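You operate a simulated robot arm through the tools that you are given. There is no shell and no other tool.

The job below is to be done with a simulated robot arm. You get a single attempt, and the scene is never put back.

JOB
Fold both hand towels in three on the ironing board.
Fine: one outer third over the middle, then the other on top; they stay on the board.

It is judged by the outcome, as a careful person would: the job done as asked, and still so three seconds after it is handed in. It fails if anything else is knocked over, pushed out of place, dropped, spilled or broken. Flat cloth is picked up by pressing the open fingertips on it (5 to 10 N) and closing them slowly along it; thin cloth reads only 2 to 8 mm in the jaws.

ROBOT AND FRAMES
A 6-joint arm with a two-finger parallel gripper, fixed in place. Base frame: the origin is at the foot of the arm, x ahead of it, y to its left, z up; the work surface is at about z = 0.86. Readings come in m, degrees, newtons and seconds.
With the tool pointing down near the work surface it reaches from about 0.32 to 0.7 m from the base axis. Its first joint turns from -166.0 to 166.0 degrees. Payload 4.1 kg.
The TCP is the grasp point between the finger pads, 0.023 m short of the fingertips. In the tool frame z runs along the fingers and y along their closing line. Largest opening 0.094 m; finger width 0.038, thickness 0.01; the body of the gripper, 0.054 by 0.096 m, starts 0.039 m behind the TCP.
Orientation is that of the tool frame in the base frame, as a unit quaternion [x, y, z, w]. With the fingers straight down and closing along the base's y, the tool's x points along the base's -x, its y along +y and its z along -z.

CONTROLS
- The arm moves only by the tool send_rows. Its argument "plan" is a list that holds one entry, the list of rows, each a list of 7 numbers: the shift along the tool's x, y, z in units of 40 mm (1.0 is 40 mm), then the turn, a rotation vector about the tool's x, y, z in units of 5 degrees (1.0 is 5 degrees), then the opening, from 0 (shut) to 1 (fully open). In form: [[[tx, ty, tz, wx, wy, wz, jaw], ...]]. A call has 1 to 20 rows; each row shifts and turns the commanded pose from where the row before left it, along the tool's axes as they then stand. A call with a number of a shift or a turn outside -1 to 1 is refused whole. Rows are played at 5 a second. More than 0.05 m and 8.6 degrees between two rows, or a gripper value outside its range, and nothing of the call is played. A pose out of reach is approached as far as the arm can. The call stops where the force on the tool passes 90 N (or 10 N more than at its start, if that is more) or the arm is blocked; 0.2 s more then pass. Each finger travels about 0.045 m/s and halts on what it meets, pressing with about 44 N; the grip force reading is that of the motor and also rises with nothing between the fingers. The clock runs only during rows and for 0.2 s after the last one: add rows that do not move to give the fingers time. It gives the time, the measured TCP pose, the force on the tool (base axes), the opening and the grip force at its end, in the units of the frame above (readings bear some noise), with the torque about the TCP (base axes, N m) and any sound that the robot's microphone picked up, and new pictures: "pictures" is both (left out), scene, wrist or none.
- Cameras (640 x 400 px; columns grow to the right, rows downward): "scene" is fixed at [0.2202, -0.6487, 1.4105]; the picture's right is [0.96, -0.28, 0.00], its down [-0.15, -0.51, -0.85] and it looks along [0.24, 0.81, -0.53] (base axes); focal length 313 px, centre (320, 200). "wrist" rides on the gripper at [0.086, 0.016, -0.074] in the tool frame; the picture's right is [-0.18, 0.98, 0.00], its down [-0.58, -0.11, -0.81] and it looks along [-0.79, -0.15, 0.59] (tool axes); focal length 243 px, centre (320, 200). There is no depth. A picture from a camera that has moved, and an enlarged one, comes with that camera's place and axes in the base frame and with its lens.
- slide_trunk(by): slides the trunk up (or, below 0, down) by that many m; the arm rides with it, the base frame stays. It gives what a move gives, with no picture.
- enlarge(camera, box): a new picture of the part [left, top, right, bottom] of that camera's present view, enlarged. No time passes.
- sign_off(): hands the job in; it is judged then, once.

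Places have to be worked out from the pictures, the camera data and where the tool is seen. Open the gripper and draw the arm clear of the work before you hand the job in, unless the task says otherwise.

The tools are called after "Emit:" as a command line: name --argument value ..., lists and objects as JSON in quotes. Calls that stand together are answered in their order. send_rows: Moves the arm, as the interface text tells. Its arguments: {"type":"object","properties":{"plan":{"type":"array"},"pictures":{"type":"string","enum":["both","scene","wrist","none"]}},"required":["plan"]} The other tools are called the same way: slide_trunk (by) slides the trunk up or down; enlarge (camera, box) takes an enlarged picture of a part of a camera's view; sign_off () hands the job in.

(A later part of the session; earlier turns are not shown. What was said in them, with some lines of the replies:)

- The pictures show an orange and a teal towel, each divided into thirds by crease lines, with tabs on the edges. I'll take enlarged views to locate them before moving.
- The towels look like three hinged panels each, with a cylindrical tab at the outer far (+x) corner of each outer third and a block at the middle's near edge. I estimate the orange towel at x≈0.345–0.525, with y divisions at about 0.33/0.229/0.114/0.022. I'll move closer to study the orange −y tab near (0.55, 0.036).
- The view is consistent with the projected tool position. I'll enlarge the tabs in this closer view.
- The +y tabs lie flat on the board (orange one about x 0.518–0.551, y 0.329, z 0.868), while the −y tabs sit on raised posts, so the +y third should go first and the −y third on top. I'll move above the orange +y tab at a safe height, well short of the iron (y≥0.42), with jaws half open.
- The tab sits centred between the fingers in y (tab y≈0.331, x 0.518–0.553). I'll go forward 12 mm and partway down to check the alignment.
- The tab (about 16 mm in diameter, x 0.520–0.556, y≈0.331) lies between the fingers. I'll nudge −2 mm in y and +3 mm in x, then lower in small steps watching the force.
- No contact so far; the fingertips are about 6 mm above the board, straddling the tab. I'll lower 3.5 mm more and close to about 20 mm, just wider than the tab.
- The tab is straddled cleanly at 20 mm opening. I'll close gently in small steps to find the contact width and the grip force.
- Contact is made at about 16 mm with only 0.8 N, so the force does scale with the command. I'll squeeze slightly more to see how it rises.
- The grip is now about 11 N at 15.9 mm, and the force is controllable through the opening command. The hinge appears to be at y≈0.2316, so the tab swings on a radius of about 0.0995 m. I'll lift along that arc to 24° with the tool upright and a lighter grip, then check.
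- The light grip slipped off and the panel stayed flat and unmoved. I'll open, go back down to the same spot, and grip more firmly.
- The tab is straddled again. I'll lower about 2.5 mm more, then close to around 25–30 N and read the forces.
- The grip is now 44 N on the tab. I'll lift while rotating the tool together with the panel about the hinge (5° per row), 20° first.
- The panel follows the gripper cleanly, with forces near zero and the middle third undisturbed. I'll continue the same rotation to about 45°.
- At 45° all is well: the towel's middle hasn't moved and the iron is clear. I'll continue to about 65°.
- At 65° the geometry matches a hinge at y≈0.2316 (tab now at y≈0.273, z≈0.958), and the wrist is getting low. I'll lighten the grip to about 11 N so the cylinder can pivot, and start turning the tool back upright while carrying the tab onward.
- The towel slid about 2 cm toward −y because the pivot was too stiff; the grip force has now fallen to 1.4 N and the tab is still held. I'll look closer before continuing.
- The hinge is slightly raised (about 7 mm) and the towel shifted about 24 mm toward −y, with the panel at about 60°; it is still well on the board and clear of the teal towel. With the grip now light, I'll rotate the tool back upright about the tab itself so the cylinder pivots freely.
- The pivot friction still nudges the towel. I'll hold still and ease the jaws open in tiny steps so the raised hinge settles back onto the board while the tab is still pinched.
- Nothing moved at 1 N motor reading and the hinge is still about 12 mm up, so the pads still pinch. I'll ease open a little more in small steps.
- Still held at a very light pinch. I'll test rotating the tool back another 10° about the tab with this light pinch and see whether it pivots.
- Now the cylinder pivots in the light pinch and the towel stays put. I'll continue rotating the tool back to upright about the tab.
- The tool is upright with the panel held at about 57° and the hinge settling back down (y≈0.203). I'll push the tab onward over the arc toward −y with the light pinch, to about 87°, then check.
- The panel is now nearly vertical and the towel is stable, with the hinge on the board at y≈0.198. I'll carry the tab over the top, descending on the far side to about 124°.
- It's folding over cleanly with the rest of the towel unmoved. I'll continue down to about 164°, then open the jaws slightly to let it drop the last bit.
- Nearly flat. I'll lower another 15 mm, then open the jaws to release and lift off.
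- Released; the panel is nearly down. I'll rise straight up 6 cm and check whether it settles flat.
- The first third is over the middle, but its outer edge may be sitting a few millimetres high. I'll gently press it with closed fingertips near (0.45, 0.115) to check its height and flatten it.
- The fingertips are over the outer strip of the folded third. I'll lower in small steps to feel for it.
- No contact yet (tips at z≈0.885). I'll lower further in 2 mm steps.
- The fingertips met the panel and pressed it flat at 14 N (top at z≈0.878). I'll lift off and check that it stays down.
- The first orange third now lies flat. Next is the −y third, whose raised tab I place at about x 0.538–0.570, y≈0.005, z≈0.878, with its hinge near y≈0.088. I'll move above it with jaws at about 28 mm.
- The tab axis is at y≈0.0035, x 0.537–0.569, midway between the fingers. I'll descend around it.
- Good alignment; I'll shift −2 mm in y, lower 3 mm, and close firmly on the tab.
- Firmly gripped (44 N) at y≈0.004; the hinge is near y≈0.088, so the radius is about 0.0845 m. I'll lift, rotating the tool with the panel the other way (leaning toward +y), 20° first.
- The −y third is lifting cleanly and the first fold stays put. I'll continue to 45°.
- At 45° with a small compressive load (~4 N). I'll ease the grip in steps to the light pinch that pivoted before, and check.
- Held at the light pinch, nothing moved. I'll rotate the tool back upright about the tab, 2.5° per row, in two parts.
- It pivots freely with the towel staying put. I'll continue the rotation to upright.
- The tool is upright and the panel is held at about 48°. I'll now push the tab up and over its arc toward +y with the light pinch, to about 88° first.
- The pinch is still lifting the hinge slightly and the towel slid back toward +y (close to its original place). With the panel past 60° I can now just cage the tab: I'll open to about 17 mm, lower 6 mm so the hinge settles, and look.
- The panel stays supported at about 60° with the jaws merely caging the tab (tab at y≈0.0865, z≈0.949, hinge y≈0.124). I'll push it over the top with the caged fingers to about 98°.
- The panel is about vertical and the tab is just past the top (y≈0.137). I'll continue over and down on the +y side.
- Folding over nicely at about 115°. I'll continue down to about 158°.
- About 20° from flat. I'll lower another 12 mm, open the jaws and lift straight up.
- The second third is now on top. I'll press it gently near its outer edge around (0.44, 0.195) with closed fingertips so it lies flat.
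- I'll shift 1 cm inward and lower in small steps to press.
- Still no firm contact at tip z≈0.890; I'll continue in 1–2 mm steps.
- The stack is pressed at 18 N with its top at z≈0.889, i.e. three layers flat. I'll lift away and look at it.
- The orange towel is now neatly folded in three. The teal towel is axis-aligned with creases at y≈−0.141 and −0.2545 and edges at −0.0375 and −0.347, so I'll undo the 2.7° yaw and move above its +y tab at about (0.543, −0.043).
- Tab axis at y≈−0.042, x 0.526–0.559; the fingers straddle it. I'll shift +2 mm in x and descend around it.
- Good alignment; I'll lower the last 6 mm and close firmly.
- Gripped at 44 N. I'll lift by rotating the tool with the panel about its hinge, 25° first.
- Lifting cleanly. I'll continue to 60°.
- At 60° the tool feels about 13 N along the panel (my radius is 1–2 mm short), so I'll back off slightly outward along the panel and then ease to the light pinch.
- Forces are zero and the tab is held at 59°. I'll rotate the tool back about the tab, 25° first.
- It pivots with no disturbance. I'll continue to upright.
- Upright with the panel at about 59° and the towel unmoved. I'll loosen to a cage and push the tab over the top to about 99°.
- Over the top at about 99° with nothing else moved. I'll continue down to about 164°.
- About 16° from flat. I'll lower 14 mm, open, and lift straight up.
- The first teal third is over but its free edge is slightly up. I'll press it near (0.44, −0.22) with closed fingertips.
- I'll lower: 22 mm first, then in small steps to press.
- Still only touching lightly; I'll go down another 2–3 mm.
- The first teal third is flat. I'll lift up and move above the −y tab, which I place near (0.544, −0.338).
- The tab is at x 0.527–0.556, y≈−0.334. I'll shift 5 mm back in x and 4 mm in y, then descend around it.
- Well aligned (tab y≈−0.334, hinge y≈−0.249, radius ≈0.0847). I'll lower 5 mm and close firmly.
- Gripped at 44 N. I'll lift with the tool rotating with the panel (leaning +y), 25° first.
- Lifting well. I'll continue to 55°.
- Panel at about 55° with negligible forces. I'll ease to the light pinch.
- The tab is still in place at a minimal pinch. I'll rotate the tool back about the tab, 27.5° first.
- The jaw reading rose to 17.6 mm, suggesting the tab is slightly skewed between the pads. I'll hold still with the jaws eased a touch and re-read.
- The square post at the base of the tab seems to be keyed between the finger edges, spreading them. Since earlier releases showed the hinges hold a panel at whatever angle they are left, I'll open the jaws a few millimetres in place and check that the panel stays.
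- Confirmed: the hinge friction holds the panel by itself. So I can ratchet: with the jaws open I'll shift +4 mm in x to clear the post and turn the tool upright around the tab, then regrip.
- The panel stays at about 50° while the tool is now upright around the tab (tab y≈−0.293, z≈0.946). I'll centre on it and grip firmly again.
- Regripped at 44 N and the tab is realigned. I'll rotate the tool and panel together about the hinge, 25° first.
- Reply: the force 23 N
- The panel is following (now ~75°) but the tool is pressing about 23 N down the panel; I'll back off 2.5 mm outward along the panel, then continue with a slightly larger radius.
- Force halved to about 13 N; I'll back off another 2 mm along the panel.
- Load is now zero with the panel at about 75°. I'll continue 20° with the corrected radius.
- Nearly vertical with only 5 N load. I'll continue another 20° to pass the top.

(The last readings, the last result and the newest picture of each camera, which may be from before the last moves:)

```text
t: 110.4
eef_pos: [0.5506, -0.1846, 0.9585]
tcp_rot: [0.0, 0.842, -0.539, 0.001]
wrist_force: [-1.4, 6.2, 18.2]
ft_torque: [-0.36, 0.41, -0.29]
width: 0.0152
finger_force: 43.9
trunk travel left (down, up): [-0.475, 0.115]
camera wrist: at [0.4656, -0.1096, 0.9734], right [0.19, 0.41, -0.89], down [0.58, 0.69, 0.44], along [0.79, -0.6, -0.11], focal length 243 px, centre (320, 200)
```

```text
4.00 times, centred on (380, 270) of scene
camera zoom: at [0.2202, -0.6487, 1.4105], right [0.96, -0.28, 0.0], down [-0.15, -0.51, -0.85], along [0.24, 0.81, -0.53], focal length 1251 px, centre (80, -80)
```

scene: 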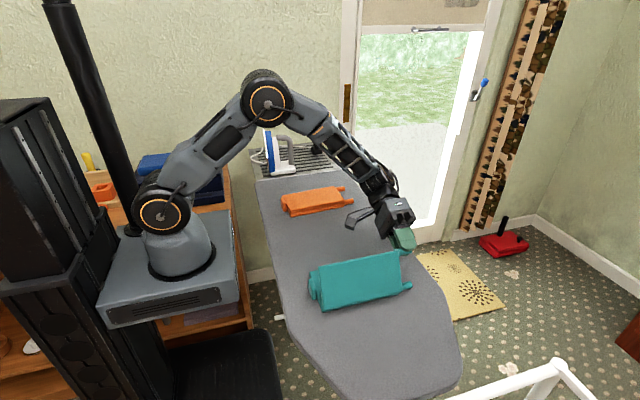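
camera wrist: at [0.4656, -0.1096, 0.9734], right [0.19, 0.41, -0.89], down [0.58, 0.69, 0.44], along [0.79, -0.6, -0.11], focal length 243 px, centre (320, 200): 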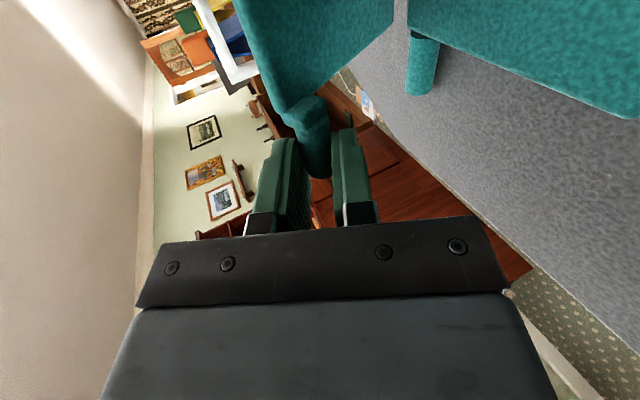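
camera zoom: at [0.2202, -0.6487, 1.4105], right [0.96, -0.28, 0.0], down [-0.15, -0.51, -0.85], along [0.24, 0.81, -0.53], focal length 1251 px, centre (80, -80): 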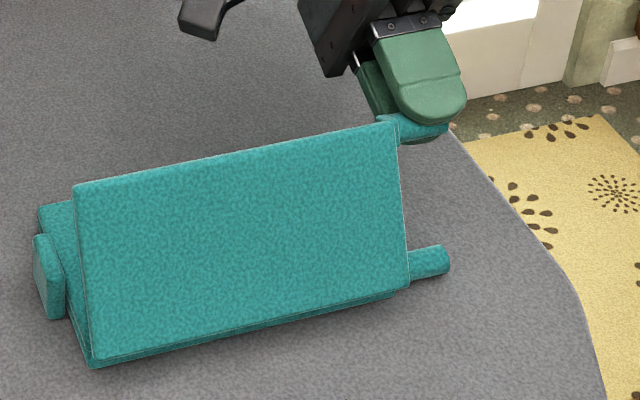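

Past vertical (~108°). I'll open the jaws to release the load, then turn the tool back upright around the tab.

Emit:
send_rows --plan '[[[0, 0, 0, 0, 0, 0, 0.17], [0, 0, 0, 0, 0, 0, 0.21], [0, 0, 0, 0, 0, 0, 0.26], [0, 0, 0, 0, 0, 0, 0.28], [0, 0, 0, 0, 0, 0, 0.28]]]' --pictures "both"

Emit:
enlarge --camera "scene" --box '[300, 220, 460, 320]'

Emit:
enlarge --camera "wrist" --box '[200, 50, 440, 200]'

```text
t: 111.6
eef_pos: [0.5529, -0.186, 0.9545]
tcp_rot: [0.0, 0.844, -0.537, -0.001]
wrist_force: [-0.5, 0.6, -0.6]
ft_torque: [-0.02, 0.01, 0.0]
width: 0.0263
finger_force: 0.0
trunk travel left (down, up): [-0.475, 0.115]
camera wrist: at [0.4664, -0.1114, 0.9724], right [0.18, 0.42, -0.89], down [0.58, 0.68, 0.44], along [0.79, -0.6, -0.12], focal length 243 px, centre (320, 200)
```

scene: 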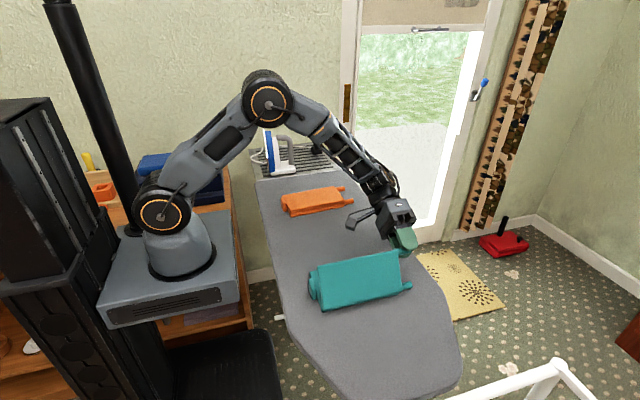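
wrist: 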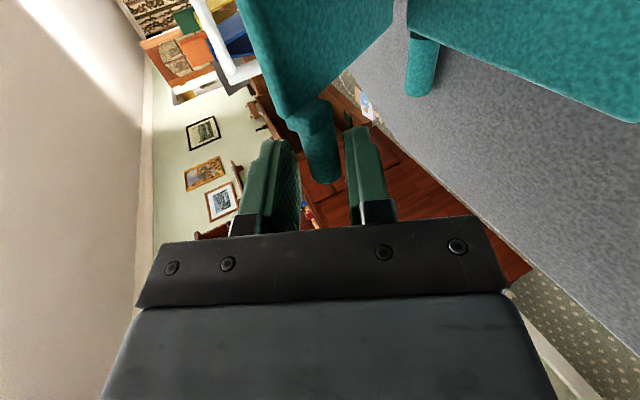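

```text
4.00 times, centred on (380, 270) of scene
camera zoom: at [0.2202, -0.6487, 1.4105], right [0.96, -0.28, 0.0], down [-0.15, -0.51, -0.85], along [0.24, 0.81, -0.53], focal length 1251 px, centre (80, -80)
```

zoom: 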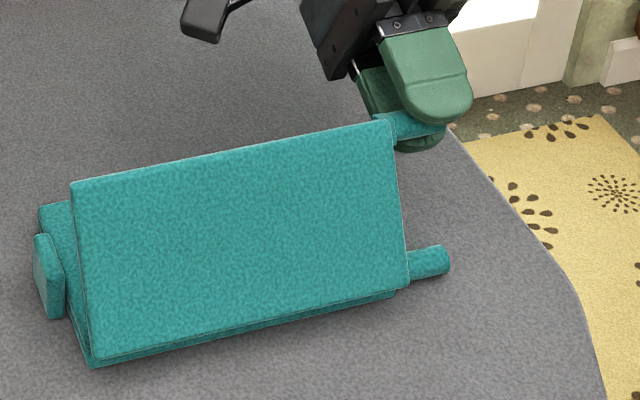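

```text
2.67 times, centred on (320, 125) of wrist
camera zoom: at [0.4664, -0.1114, 0.9724], right [0.18, 0.42, -0.89], down [0.58, 0.68, 0.44], along [0.79, -0.6, -0.12], focal length 647 px, centre (320, 400)
```

zoom: 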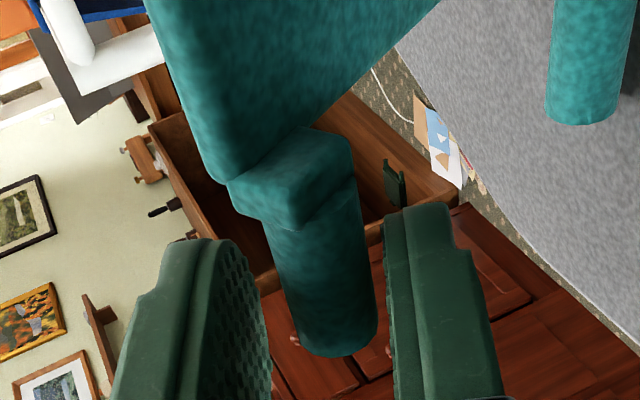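

The panel stays put. I'll withdraw the open fingers along their own axis and bring the tool upright and higher, so I can push the panel the rest of the way at its centre with closed fingertips.

Emit:
send_rows --plan '[[[0, 0.05, -0.3, 0, 0, 0, 0.28], [0, 0, -0.8, 0, 0, 0, 0.28], [0, 0, -0.8, 0, 0, 0, 0.28], [0, 0, -0.15, -1, 0, 0, 0.28], [0, 0, -0.15, -1, 0, 0, 0.28], [0, 0, -0.15, -1, 0, 0, 0.28], [0, 0, -0.15, -1, 0, 0, 0.28], [0, 0, -0.15, -1, 0, 0, 0.28], [0, 0, -0.15, -1, 0, 0, 0.28], [0, 0, -0.15, -1, 0, 0, 0.28], [0, 0, -0.15, -1, 0, 0, 0.28], [0, 0, -0.15, -1, 0, 0, 0.28], [0, 0, -0.15, -1, 0, 0, 0.28], [0, 0, -0.15, -1, 0, 0, 0.28], [0, 0, -0.15, -1, 0, 0, 0.28], [0, 0, -0.15, -1, 0, 0, 0.28], [0, 0, 0, 0, 0, 0, 0.28]]]' --pictures "both"

Emit:
enlarge --camera "scene" --box '[300, 220, 460, 320]'

```text
t: 115.2
eef_pos: [0.5526, -0.0736, 1.0474]
tcp_rot: [0.0, 1.0, 0.0, 0.001]
wrist_force: [-0.2, -0.2, -0.8]
ft_torque: [-0.01, 0.0, -0.02]
width: 0.0265
finger_force: 0.0
trunk travel left (down, up): [-0.475, 0.115]
camera wrist: at [0.4657, -0.057, 1.1215], right [0.18, 0.98, 0.0], down [0.58, -0.11, 0.81], along [0.79, -0.15, -0.59], focal length 243 px, centre (320, 200)
```

scene: 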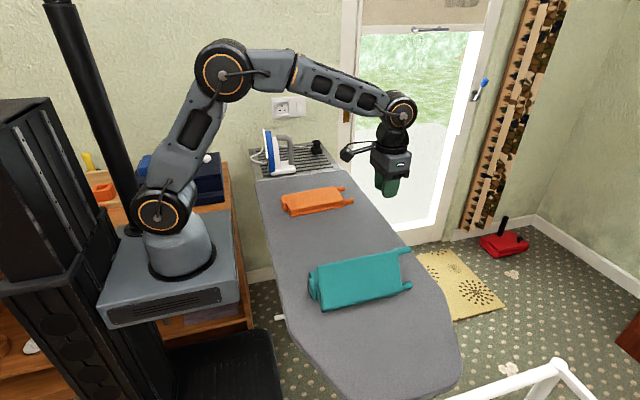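
wrist: 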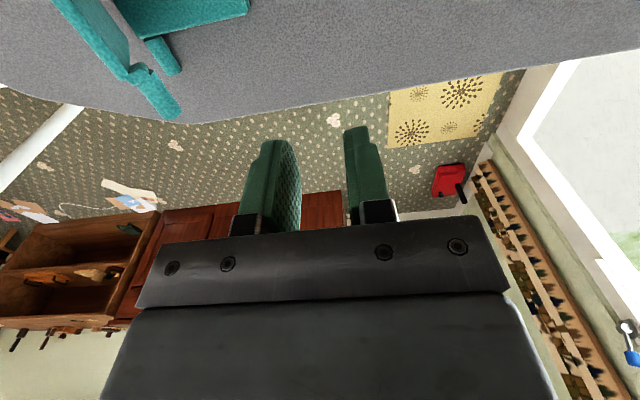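

```text
4.00 times, centred on (380, 270) of scene
camera zoom: at [0.2202, -0.6487, 1.4105], right [0.96, -0.28, 0.0], down [-0.15, -0.51, -0.85], along [0.24, 0.81, -0.53], focal length 1251 px, centre (80, -80)
```

zoom: 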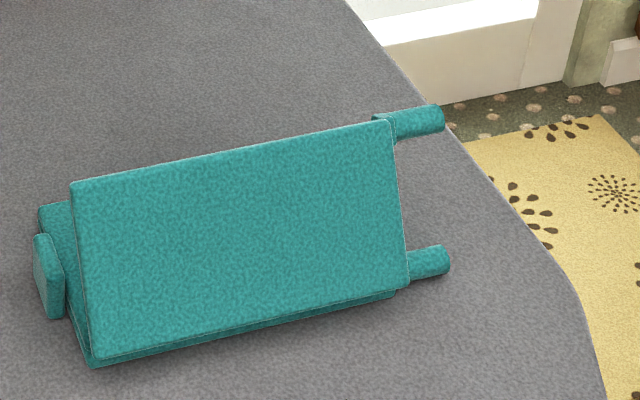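

The panel stands on its own at about 115° (hinge y≈−0.239, free edge at y≈−0.20, z≈0.957). I'll go with closed fingertips behind it at (0.44, −0.28) to push it over at its centre.

Emit:
send_rows --plan '[[[0.469, -0.86, 0, 0, 0, 0, 0.15], [0.469, -0.86, 0, 0, 0, 0, 0.0], [0.469, -0.86, 0, 0, 0, 0, 0.0], [0.469, -0.86, 0, 0, 0, 0, 0.0], [0.469, -0.86, 0, 0, 0, 0, 0.0], [0.469, -0.86, 0, 0, 0, 0, 0.0], [0, 0, 0.7, 0, 0, 0, 0.0], [0, 0, 0.7, 0, 0, 0, 0.0], [0, 0, 0.7, 0, 0, 0, 0.0], [0, 0, 0, 0, 0, 0, 0.0]]]' --pictures "both"

Emit:
enlarge --camera "scene" --box '[300, 220, 460, 320]'

```text
t: 117.4
eef_pos: [0.44, -0.282, 0.9625]
tcp_rot: [0.0, 1.0, 0.0, 0.0]
wrist_force: [-0.6, -0.1, 0.5]
ft_torque: [0.01, 0.02, 0.0]
width: 0.0
finger_force: 42.1
trunk travel left (down, up): [-0.475, 0.115]
camera wrist: at [0.3534, -0.2661, 1.0372], right [0.18, 0.98, 0.0], down [0.58, -0.11, 0.81], along [0.79, -0.15, -0.59], focal length 243 px, centre (320, 200)
```

scene: 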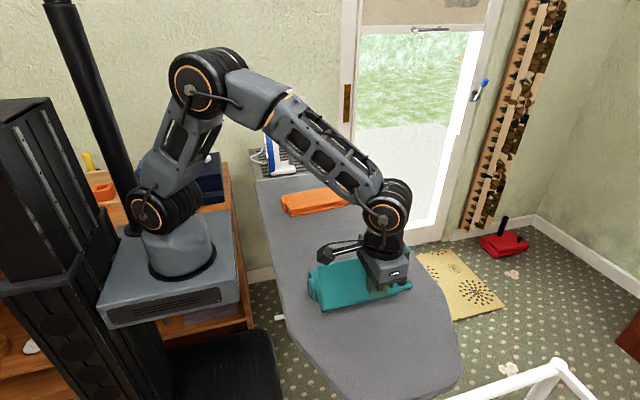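
wrist: 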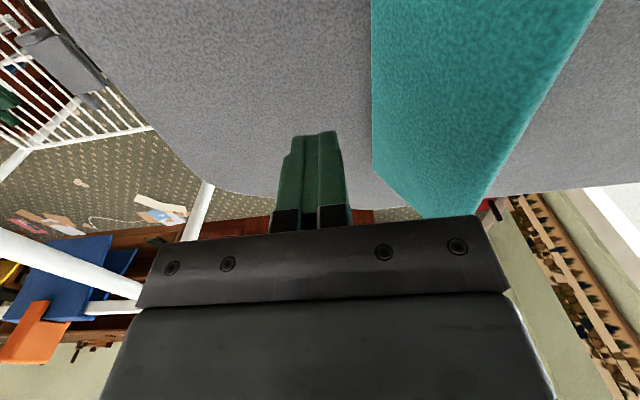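

```text
4.00 times, centred on (380, 270) of scene
camera zoom: at [0.2202, -0.6487, 1.4105], right [0.96, -0.28, 0.0], down [-0.15, -0.51, -0.85], along [0.24, 0.81, -0.53], focal length 1251 px, centre (80, -80)
```

zoom: 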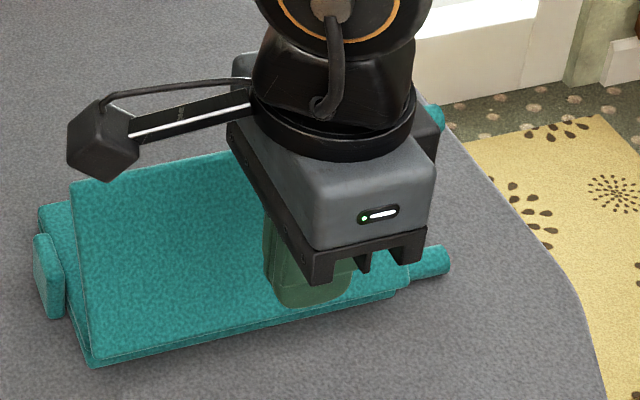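

Fingertips are behind the panel. I'll push slowly +y until the panel starts to go over.

Emit:
send_rows --plan '[[[0, 0.25, 0, 0, 0, 0, 0.0], [0, 0.25, 0, 0, 0, 0, 0.0], [0, 0.25, 0, 0, 0, 0, 0.0], [0, 0.25, 0, 0, 0, 0, 0.0], [0, 0.25, 0, 0, 0, 0, 0.0], [0, 0.25, 0, 0, 0, 0, 0.0], [0, 0.25, 0, 0, 0, 0, 0.0], [0, 0, 0, 0, 0, 0, 0.0]]]' --pictures "both"

Emit:
enlarge --camera "scene" --box '[300, 220, 460, 320]'

```text
t: 119.2
eef_pos: [0.4389, -0.2102, 0.9615]
tcp_rot: [-0.001, 1.0, 0.0, 0.0]
wrist_force: [-0.5, -0.9, -0.5]
ft_torque: [-0.01, 0.0, -0.01]
width: 0.0001
finger_force: 42.8
trunk travel left (down, up): [-0.475, 0.115]
camera wrist: at [0.354, -0.1929, 1.0368], right [0.18, 0.98, 0.0], down [0.58, -0.11, 0.81], along [0.79, -0.15, -0.59], focal length 243 px, centre (320, 200)
```

scene: 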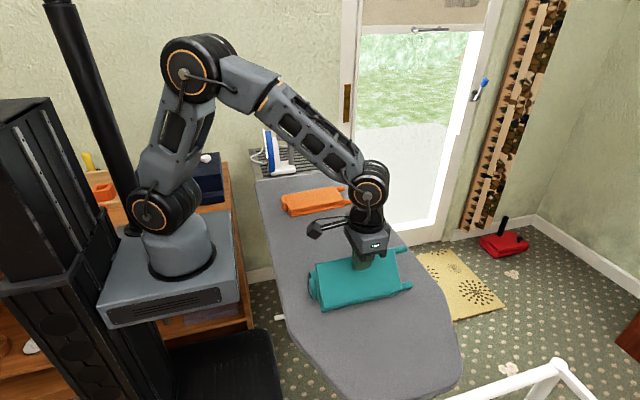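
wrist: 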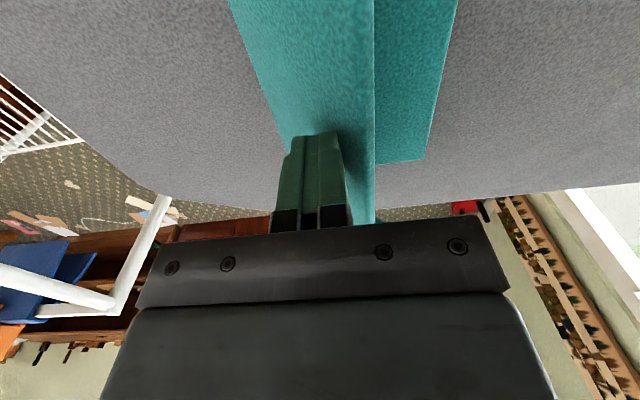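

```text
4.00 times, centred on (380, 270) of scene
camera zoom: at [0.2202, -0.6487, 1.4105], right [0.96, -0.28, 0.0], down [-0.15, -0.51, -0.85], along [0.24, 0.81, -0.53], focal length 1251 px, centre (80, -80)
```

zoom: 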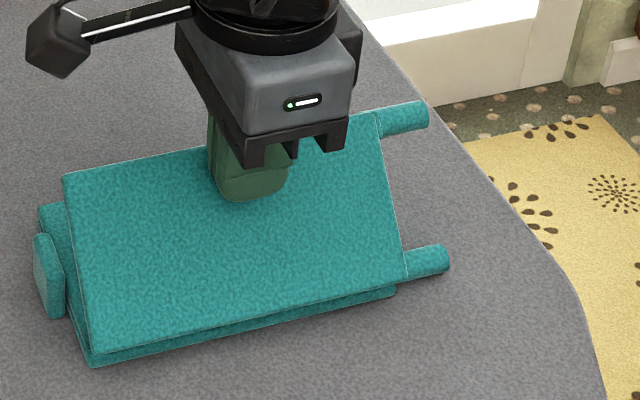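

The panel is going over (~125°) with its base unmoved. I'll follow it over and down along its arc.

Emit:
send_rows --plan '[[[0, 0.118, 0.113, 0, 0, 0, 0.0], [0, 0.118, 0.113, 0, 0, 0, 0.0], [0, 0.14, 0.167, 0, 0, 0, 0.0], [0, 0.14, 0.167, 0, 0, 0, 0.0], [0, 0.14, 0.167, 0, 0, 0, 0.0], [0, 0, 0, 0, 0, 0, 0.0]]]' --pictures "both"

Emit:
enlarge --camera "scene" --box '[300, 220, 460, 320]'

```text
t: 120.6
eef_pos: [0.4398, -0.1842, 0.9329]
tcp_rot: [0.0, 1.0, 0.0, 0.0]
wrist_force: [-0.2, -0.3, -0.1]
ft_torque: [-0.02, -0.04, 0.03]
width: 0.0001
finger_force: 42.4
trunk travel left (down, up): [-0.475, 0.115]
camera wrist: at [0.3529, -0.1665, 1.0075], right [0.18, 0.98, 0.0], down [0.58, -0.11, 0.81], along [0.79, -0.15, -0.59], focal length 243 px, centre (320, 200)
```

scene: 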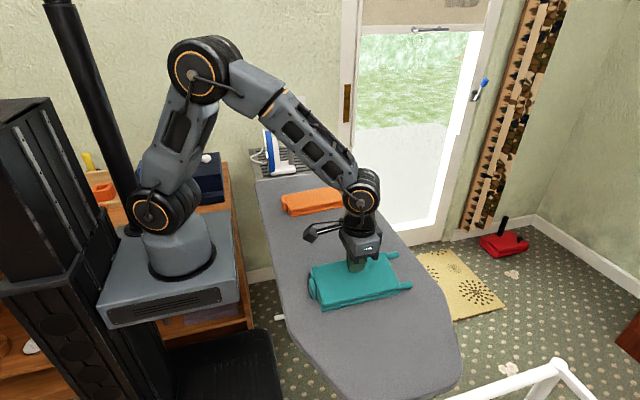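
wrist: 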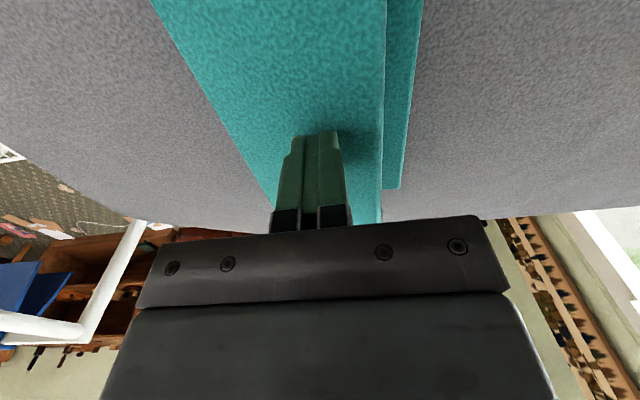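

```text
4.00 times, centred on (380, 270) of scene
camera zoom: at [0.2202, -0.6487, 1.4105], right [0.96, -0.28, 0.0], down [-0.15, -0.51, -0.85], along [0.24, 0.81, -0.53], focal length 1251 px, centre (80, -80)
```

zoom: 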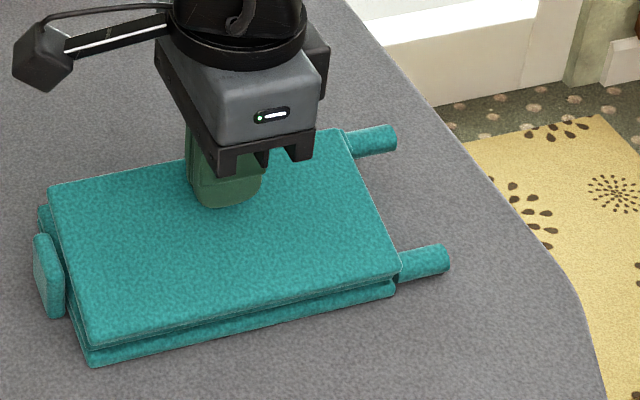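

Almost flat. I'll now press straight down in small steps.

Emit:
send_rows --plan '[[[0, 0.05, 0.15, 0, 0, 0, 0.0], [0, 0, 0.15, 0, 0, 0, 0.0], [0, 0, 0.1, 0, 0, 0, 0.0], [0, 0, 0.05, 0, 0, 0, 0.0], [0, 0, 0, 0, 0, 0, 0.0]]]' --pictures "none"

```text
t: 121.8
eef_pos: [0.4398, -0.1812, 0.915]
tcp_rot: [0.0, 1.0, 0.001, 0.0]
wrist_force: [0.5, -0.1, 0.1]
ft_torque: [-0.04, 0.02, 0.01]
width: 0.0
finger_force: 42.8
trunk travel left (down, up): [-0.475, 0.115]
```

Emit:
send_rows --plan '[[[0, 0, 0.04, 0, 0, 0, 0.0], [0, 0, 0.04, 0, 0, 0, 0.0], [0, 0, 0.02, 0, 0, 0, 0.0], [0, 0, 0, 0, 0, 0, 0.0]]]' --pictures "none"

```text
t: 122.8
eef_pos: [0.4402, -0.1816, 0.9121]
tcp_rot: [0.0, 1.0, 0.0, 0.0]
wrist_force: [-0.5, -0.2, 3.7]
ft_torque: [0.07, 0.02, -0.01]
width: 0.0
finger_force: 42.4
trunk travel left (down, up): [-0.475, 0.115]
```

Contact is starting at the expected three-layer height (tip z≈0.889). One more small press.

Emit:
send_rows --plan '[[[0, 0, 0.03, 0, 0, 0, 0.0], [0, 0, 0, 0, 0, 0, 0.0]]]' --pictures "none"

```text
t: 123.4
eef_pos: [0.4398, -0.181, 0.911]
tcp_rot: [0.001, 1.0, -0.001, 0.002]
wrist_force: [1.9, 2.5, 15.3]
ft_torque: [0.06, 0.15, -0.03]
width: 0.0004
finger_force: 42.9
trunk travel left (down, up): [-0.475, 0.115]
```

Pressed at 15 N with the stack flat. I'll lift straight up and look at the result.

Emit:
send_rows --plan '[[[0, 0, -0.4, 0, 0, 0, 0.0], [0, 0, -0.9, 0, 0, 0, 0.0], [0, 0, -1, 0, 0, 0, 0.2], [0, 0, -1, 0, 0, 0, 0.5], [0.5, 0.8, -0.5, 0, 0, 0, 0.8], [0.5, 0.8, -0.5, 0, 0, 0, 1.0], [0.5, 0.8, -0.5, 0, 0, 0, 1.0], [0, 0, 0, 0, 0, 0, 1.0]]]' --pictures "both"

Emit:
enlarge --camera "scene" --box '[290, 220, 450, 320]'

Emit:
enlarge --camera "scene" --box '[260, 150, 388, 230]'

Emit:
enlarge --camera "wrist" --box '[0, 0, 320, 200]'

```text
t: 125.2
eef_pos: [0.3782, -0.0839, 1.102]
tcp_rot: [-0.001, 1.0, 0.0, -0.001]
wrist_force: [-0.6, 0.0, 0.2]
ft_torque: [0.01, -0.02, 0.0]
width: 0.094
finger_force: 0.1
trunk travel left (down, up): [-0.475, 0.115]
camera wrist: at [0.2917, -0.0673, 1.1762], right [0.18, 0.98, 0.0], down [0.58, -0.11, 0.81], along [0.79, -0.15, -0.59], focal length 243 px, centre (320, 200)
```

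scene: 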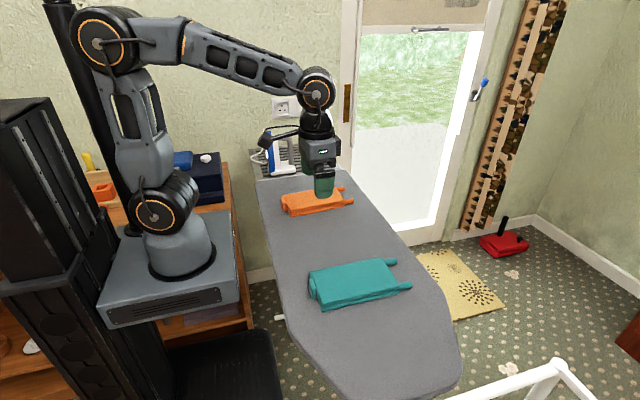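
wrist: 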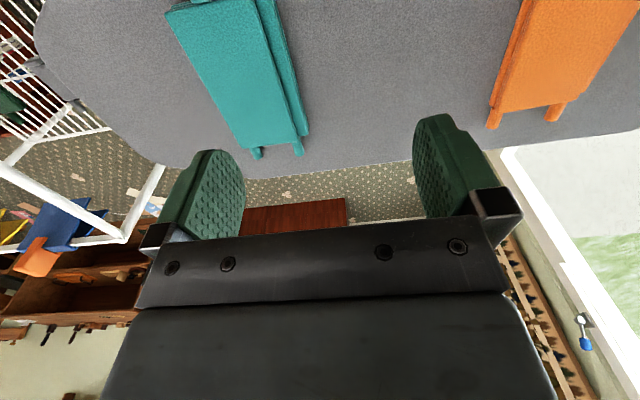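

```text
4.00 times, centred on (370, 270) of scene
camera zoom: at [0.2202, -0.6487, 1.4105], right [0.96, -0.28, 0.0], down [-0.15, -0.51, -0.85], along [0.24, 0.81, -0.53], focal length 1251 px, centre (120, -80)
```

zoom: 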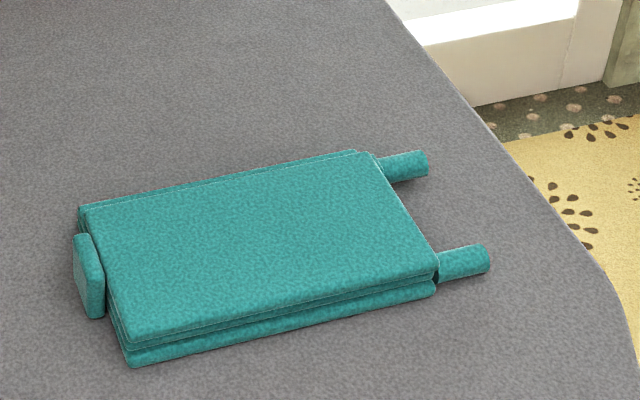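

```text
5.00 times, centred on (324, 190) of scene
camera zoom: at [0.2202, -0.6487, 1.4105], right [0.96, -0.28, 0.0], down [-0.15, -0.51, -0.85], along [0.24, 0.81, -0.53], focal length 1564 px, centre (300, 250)
```

zoom: 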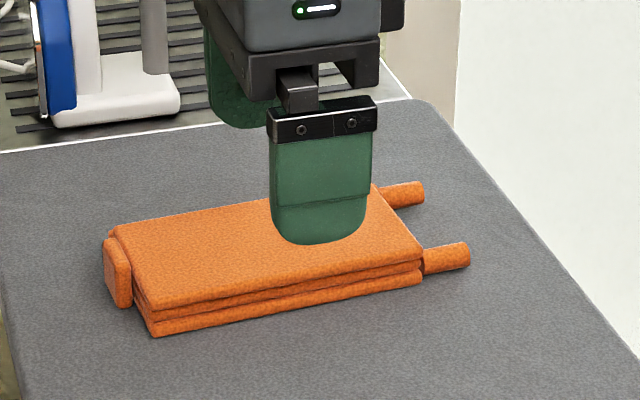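

```text
2.00 times, centred on (160, 100) of wrist
camera zoom: at [0.2917, -0.0673, 1.1762], right [0.18, 0.98, 0.0], down [0.58, -0.11, 0.81], along [0.79, -0.15, -0.59], focal length 485 px, centre (640, 400)
```

zoom: 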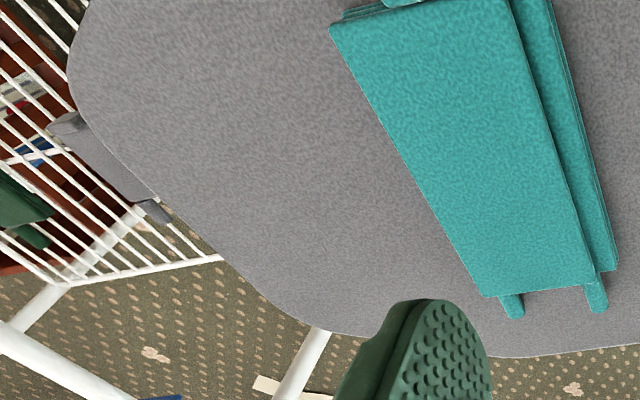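

Both towels now look folded in three. I'll take closer looks at the layer edges of both stacks before deciding on a last flattening press.

Emit:
enlarge --camera "scene" --box '[300, 250, 364, 310]'

Emit:
enlarge --camera "scene" --box '[360, 250, 424, 310]'

Emit:
enlarge --camera "scene" --box '[275, 180, 363, 225]'

```text
6.67 times, centred on (332, 280) of scene
camera zoom: at [0.2202, -0.6487, 1.4105], right [0.96, -0.28, 0.0], down [-0.15, -0.51, -0.85], along [0.24, 0.81, -0.53], focal length 2086 px, centre (240, -333)
```

zoom: 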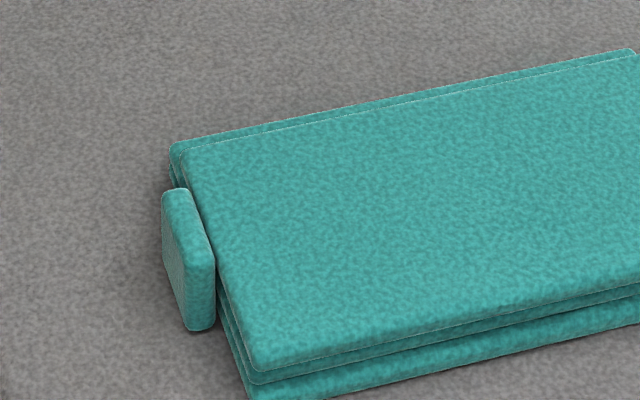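

```text
6.67 times, centred on (392, 280) of scene
camera zoom: at [0.2202, -0.6487, 1.4105], right [0.96, -0.28, 0.0], down [-0.15, -0.51, -0.85], along [0.24, 0.81, -0.53], focal length 2086 px, centre (-160, -333)
```

zoom: 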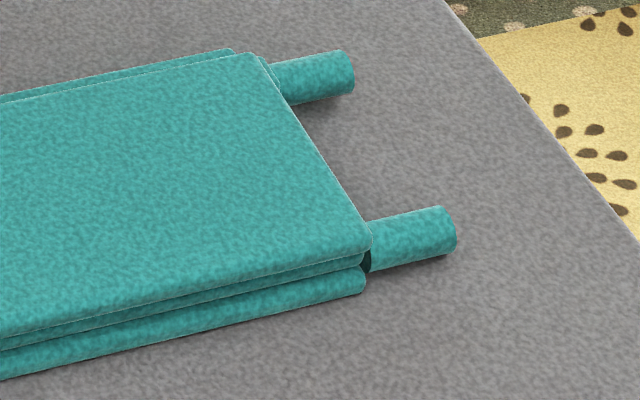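

```text
7.27 times, centred on (319, 202) of scene
camera zoom: at [0.2202, -0.6487, 1.4105], right [0.96, -0.28, 0.0], down [-0.15, -0.51, -0.85], along [0.24, 0.81, -0.53], focal length 2275 px, centre (327, 182)
```

zoom: 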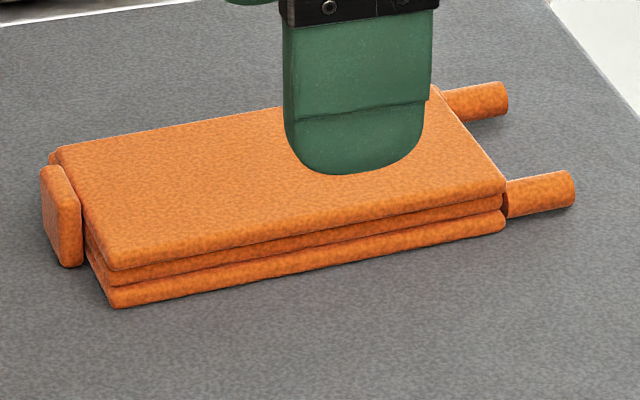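

All three layers lie snug in both stacks, and the iron, plug and board are undisturbed. I'll draw the open gripper up and back clear of the work.

Emit:
send_rows --plan '[[[0.3, 0.5, -0.7, 0, 0, 0, 1.0], [0.3, 0.5, -0.7, 0, 0, 0, 1.0], [0.2, 0.5, -0.5, 0, 0, 0, 1.0], [0, 0.5, -0.3, 0, 0, 0, 1.0], [0, 0, 0, 0, 0, 0, 1.0], [0, 0, 0, 0, 0, 0, 1.0], [0, 0, 0, 0, 0, 0, 1.0], [0, 0, 0, 0, 0, 0, 1.0], [0, 0, 0, 0, 0, 0, 1.0]]]' --pictures "both"

Emit:
enlarge --camera "scene" --box '[240, 120, 480, 320]'

```text
t: 127.2
eef_pos: [0.3483, -0.0047, 1.1916]
tcp_rot: [0.0, 1.0, 0.0, 0.0]
wrist_force: [-0.5, 0.2, -1.1]
ft_torque: [-0.01, 0.03, -0.03]
width: 0.0938
finger_force: 0.1
trunk travel left (down, up): [-0.475, 0.115]
camera wrist: at [0.2625, 0.0114, 1.2652], right [0.18, 0.98, 0.0], down [0.58, -0.11, 0.81], along [0.79, -0.15, -0.59], focal length 243 px, centre (320, 200)
```

scene: 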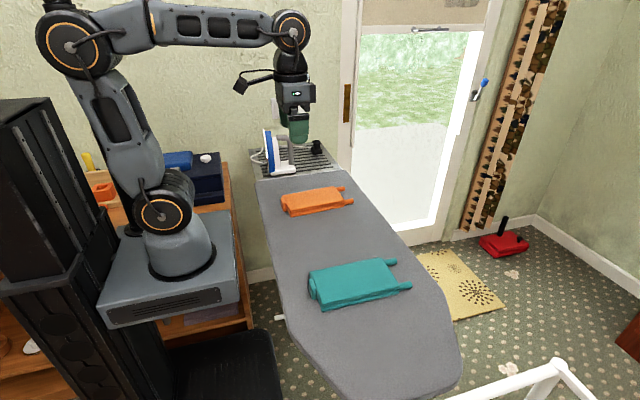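
wrist: 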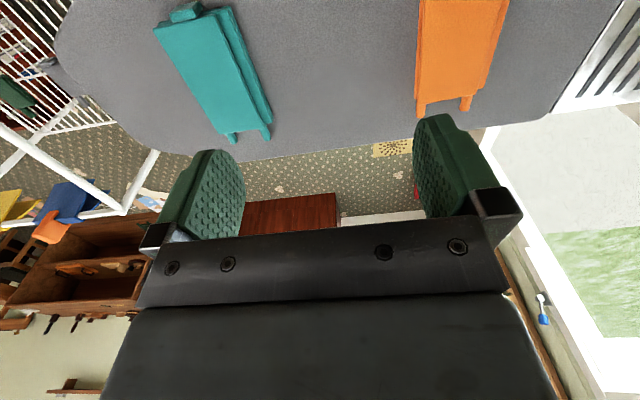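

```text
2.00 times, centred on (360, 220) of scene
camera zoom: at [0.2202, -0.6487, 1.4105], right [0.96, -0.28, 0.0], down [-0.15, -0.51, -0.85], along [0.24, 0.81, -0.53], focal length 626 px, centre (240, 160)
```

zoom: 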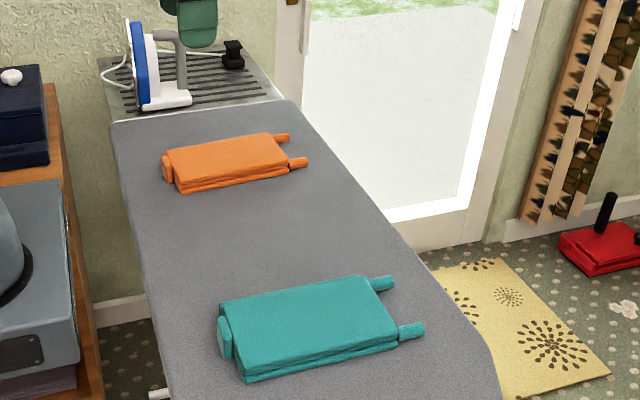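

Both towels lie folded in three on the board. They've stayed that way for several seconds, the iron and everything else are untouched, and the gripper is open and clear. I'm handing the job in.

Emit:
sign_off

```text
The job is handed in.
```

Both hand towels are folded in three on the ironing board. On each, the third on the iron side went over the middle first, then the other third went on top. I pressed each stack flat; both stayed flat while I drew the arm clear, and then I handed the job in.

- **Position:** both towels slid a little on the board while I folded them. The orange one slid about 3 cm and came most of the way back; the teal one ended about 1 cm nearer the iron. Both are still fully on the board and clear of each other.
- **Second teal fold:** the last teal third caught on the gripper partway over. I let go, re-gripped it, and pushed it the rest of the way with closed fingertips.
- **Everything else:** the iron and its rest show no sign of having moved, and nothing was knocked over or dropped. The gripper is open and above the board.
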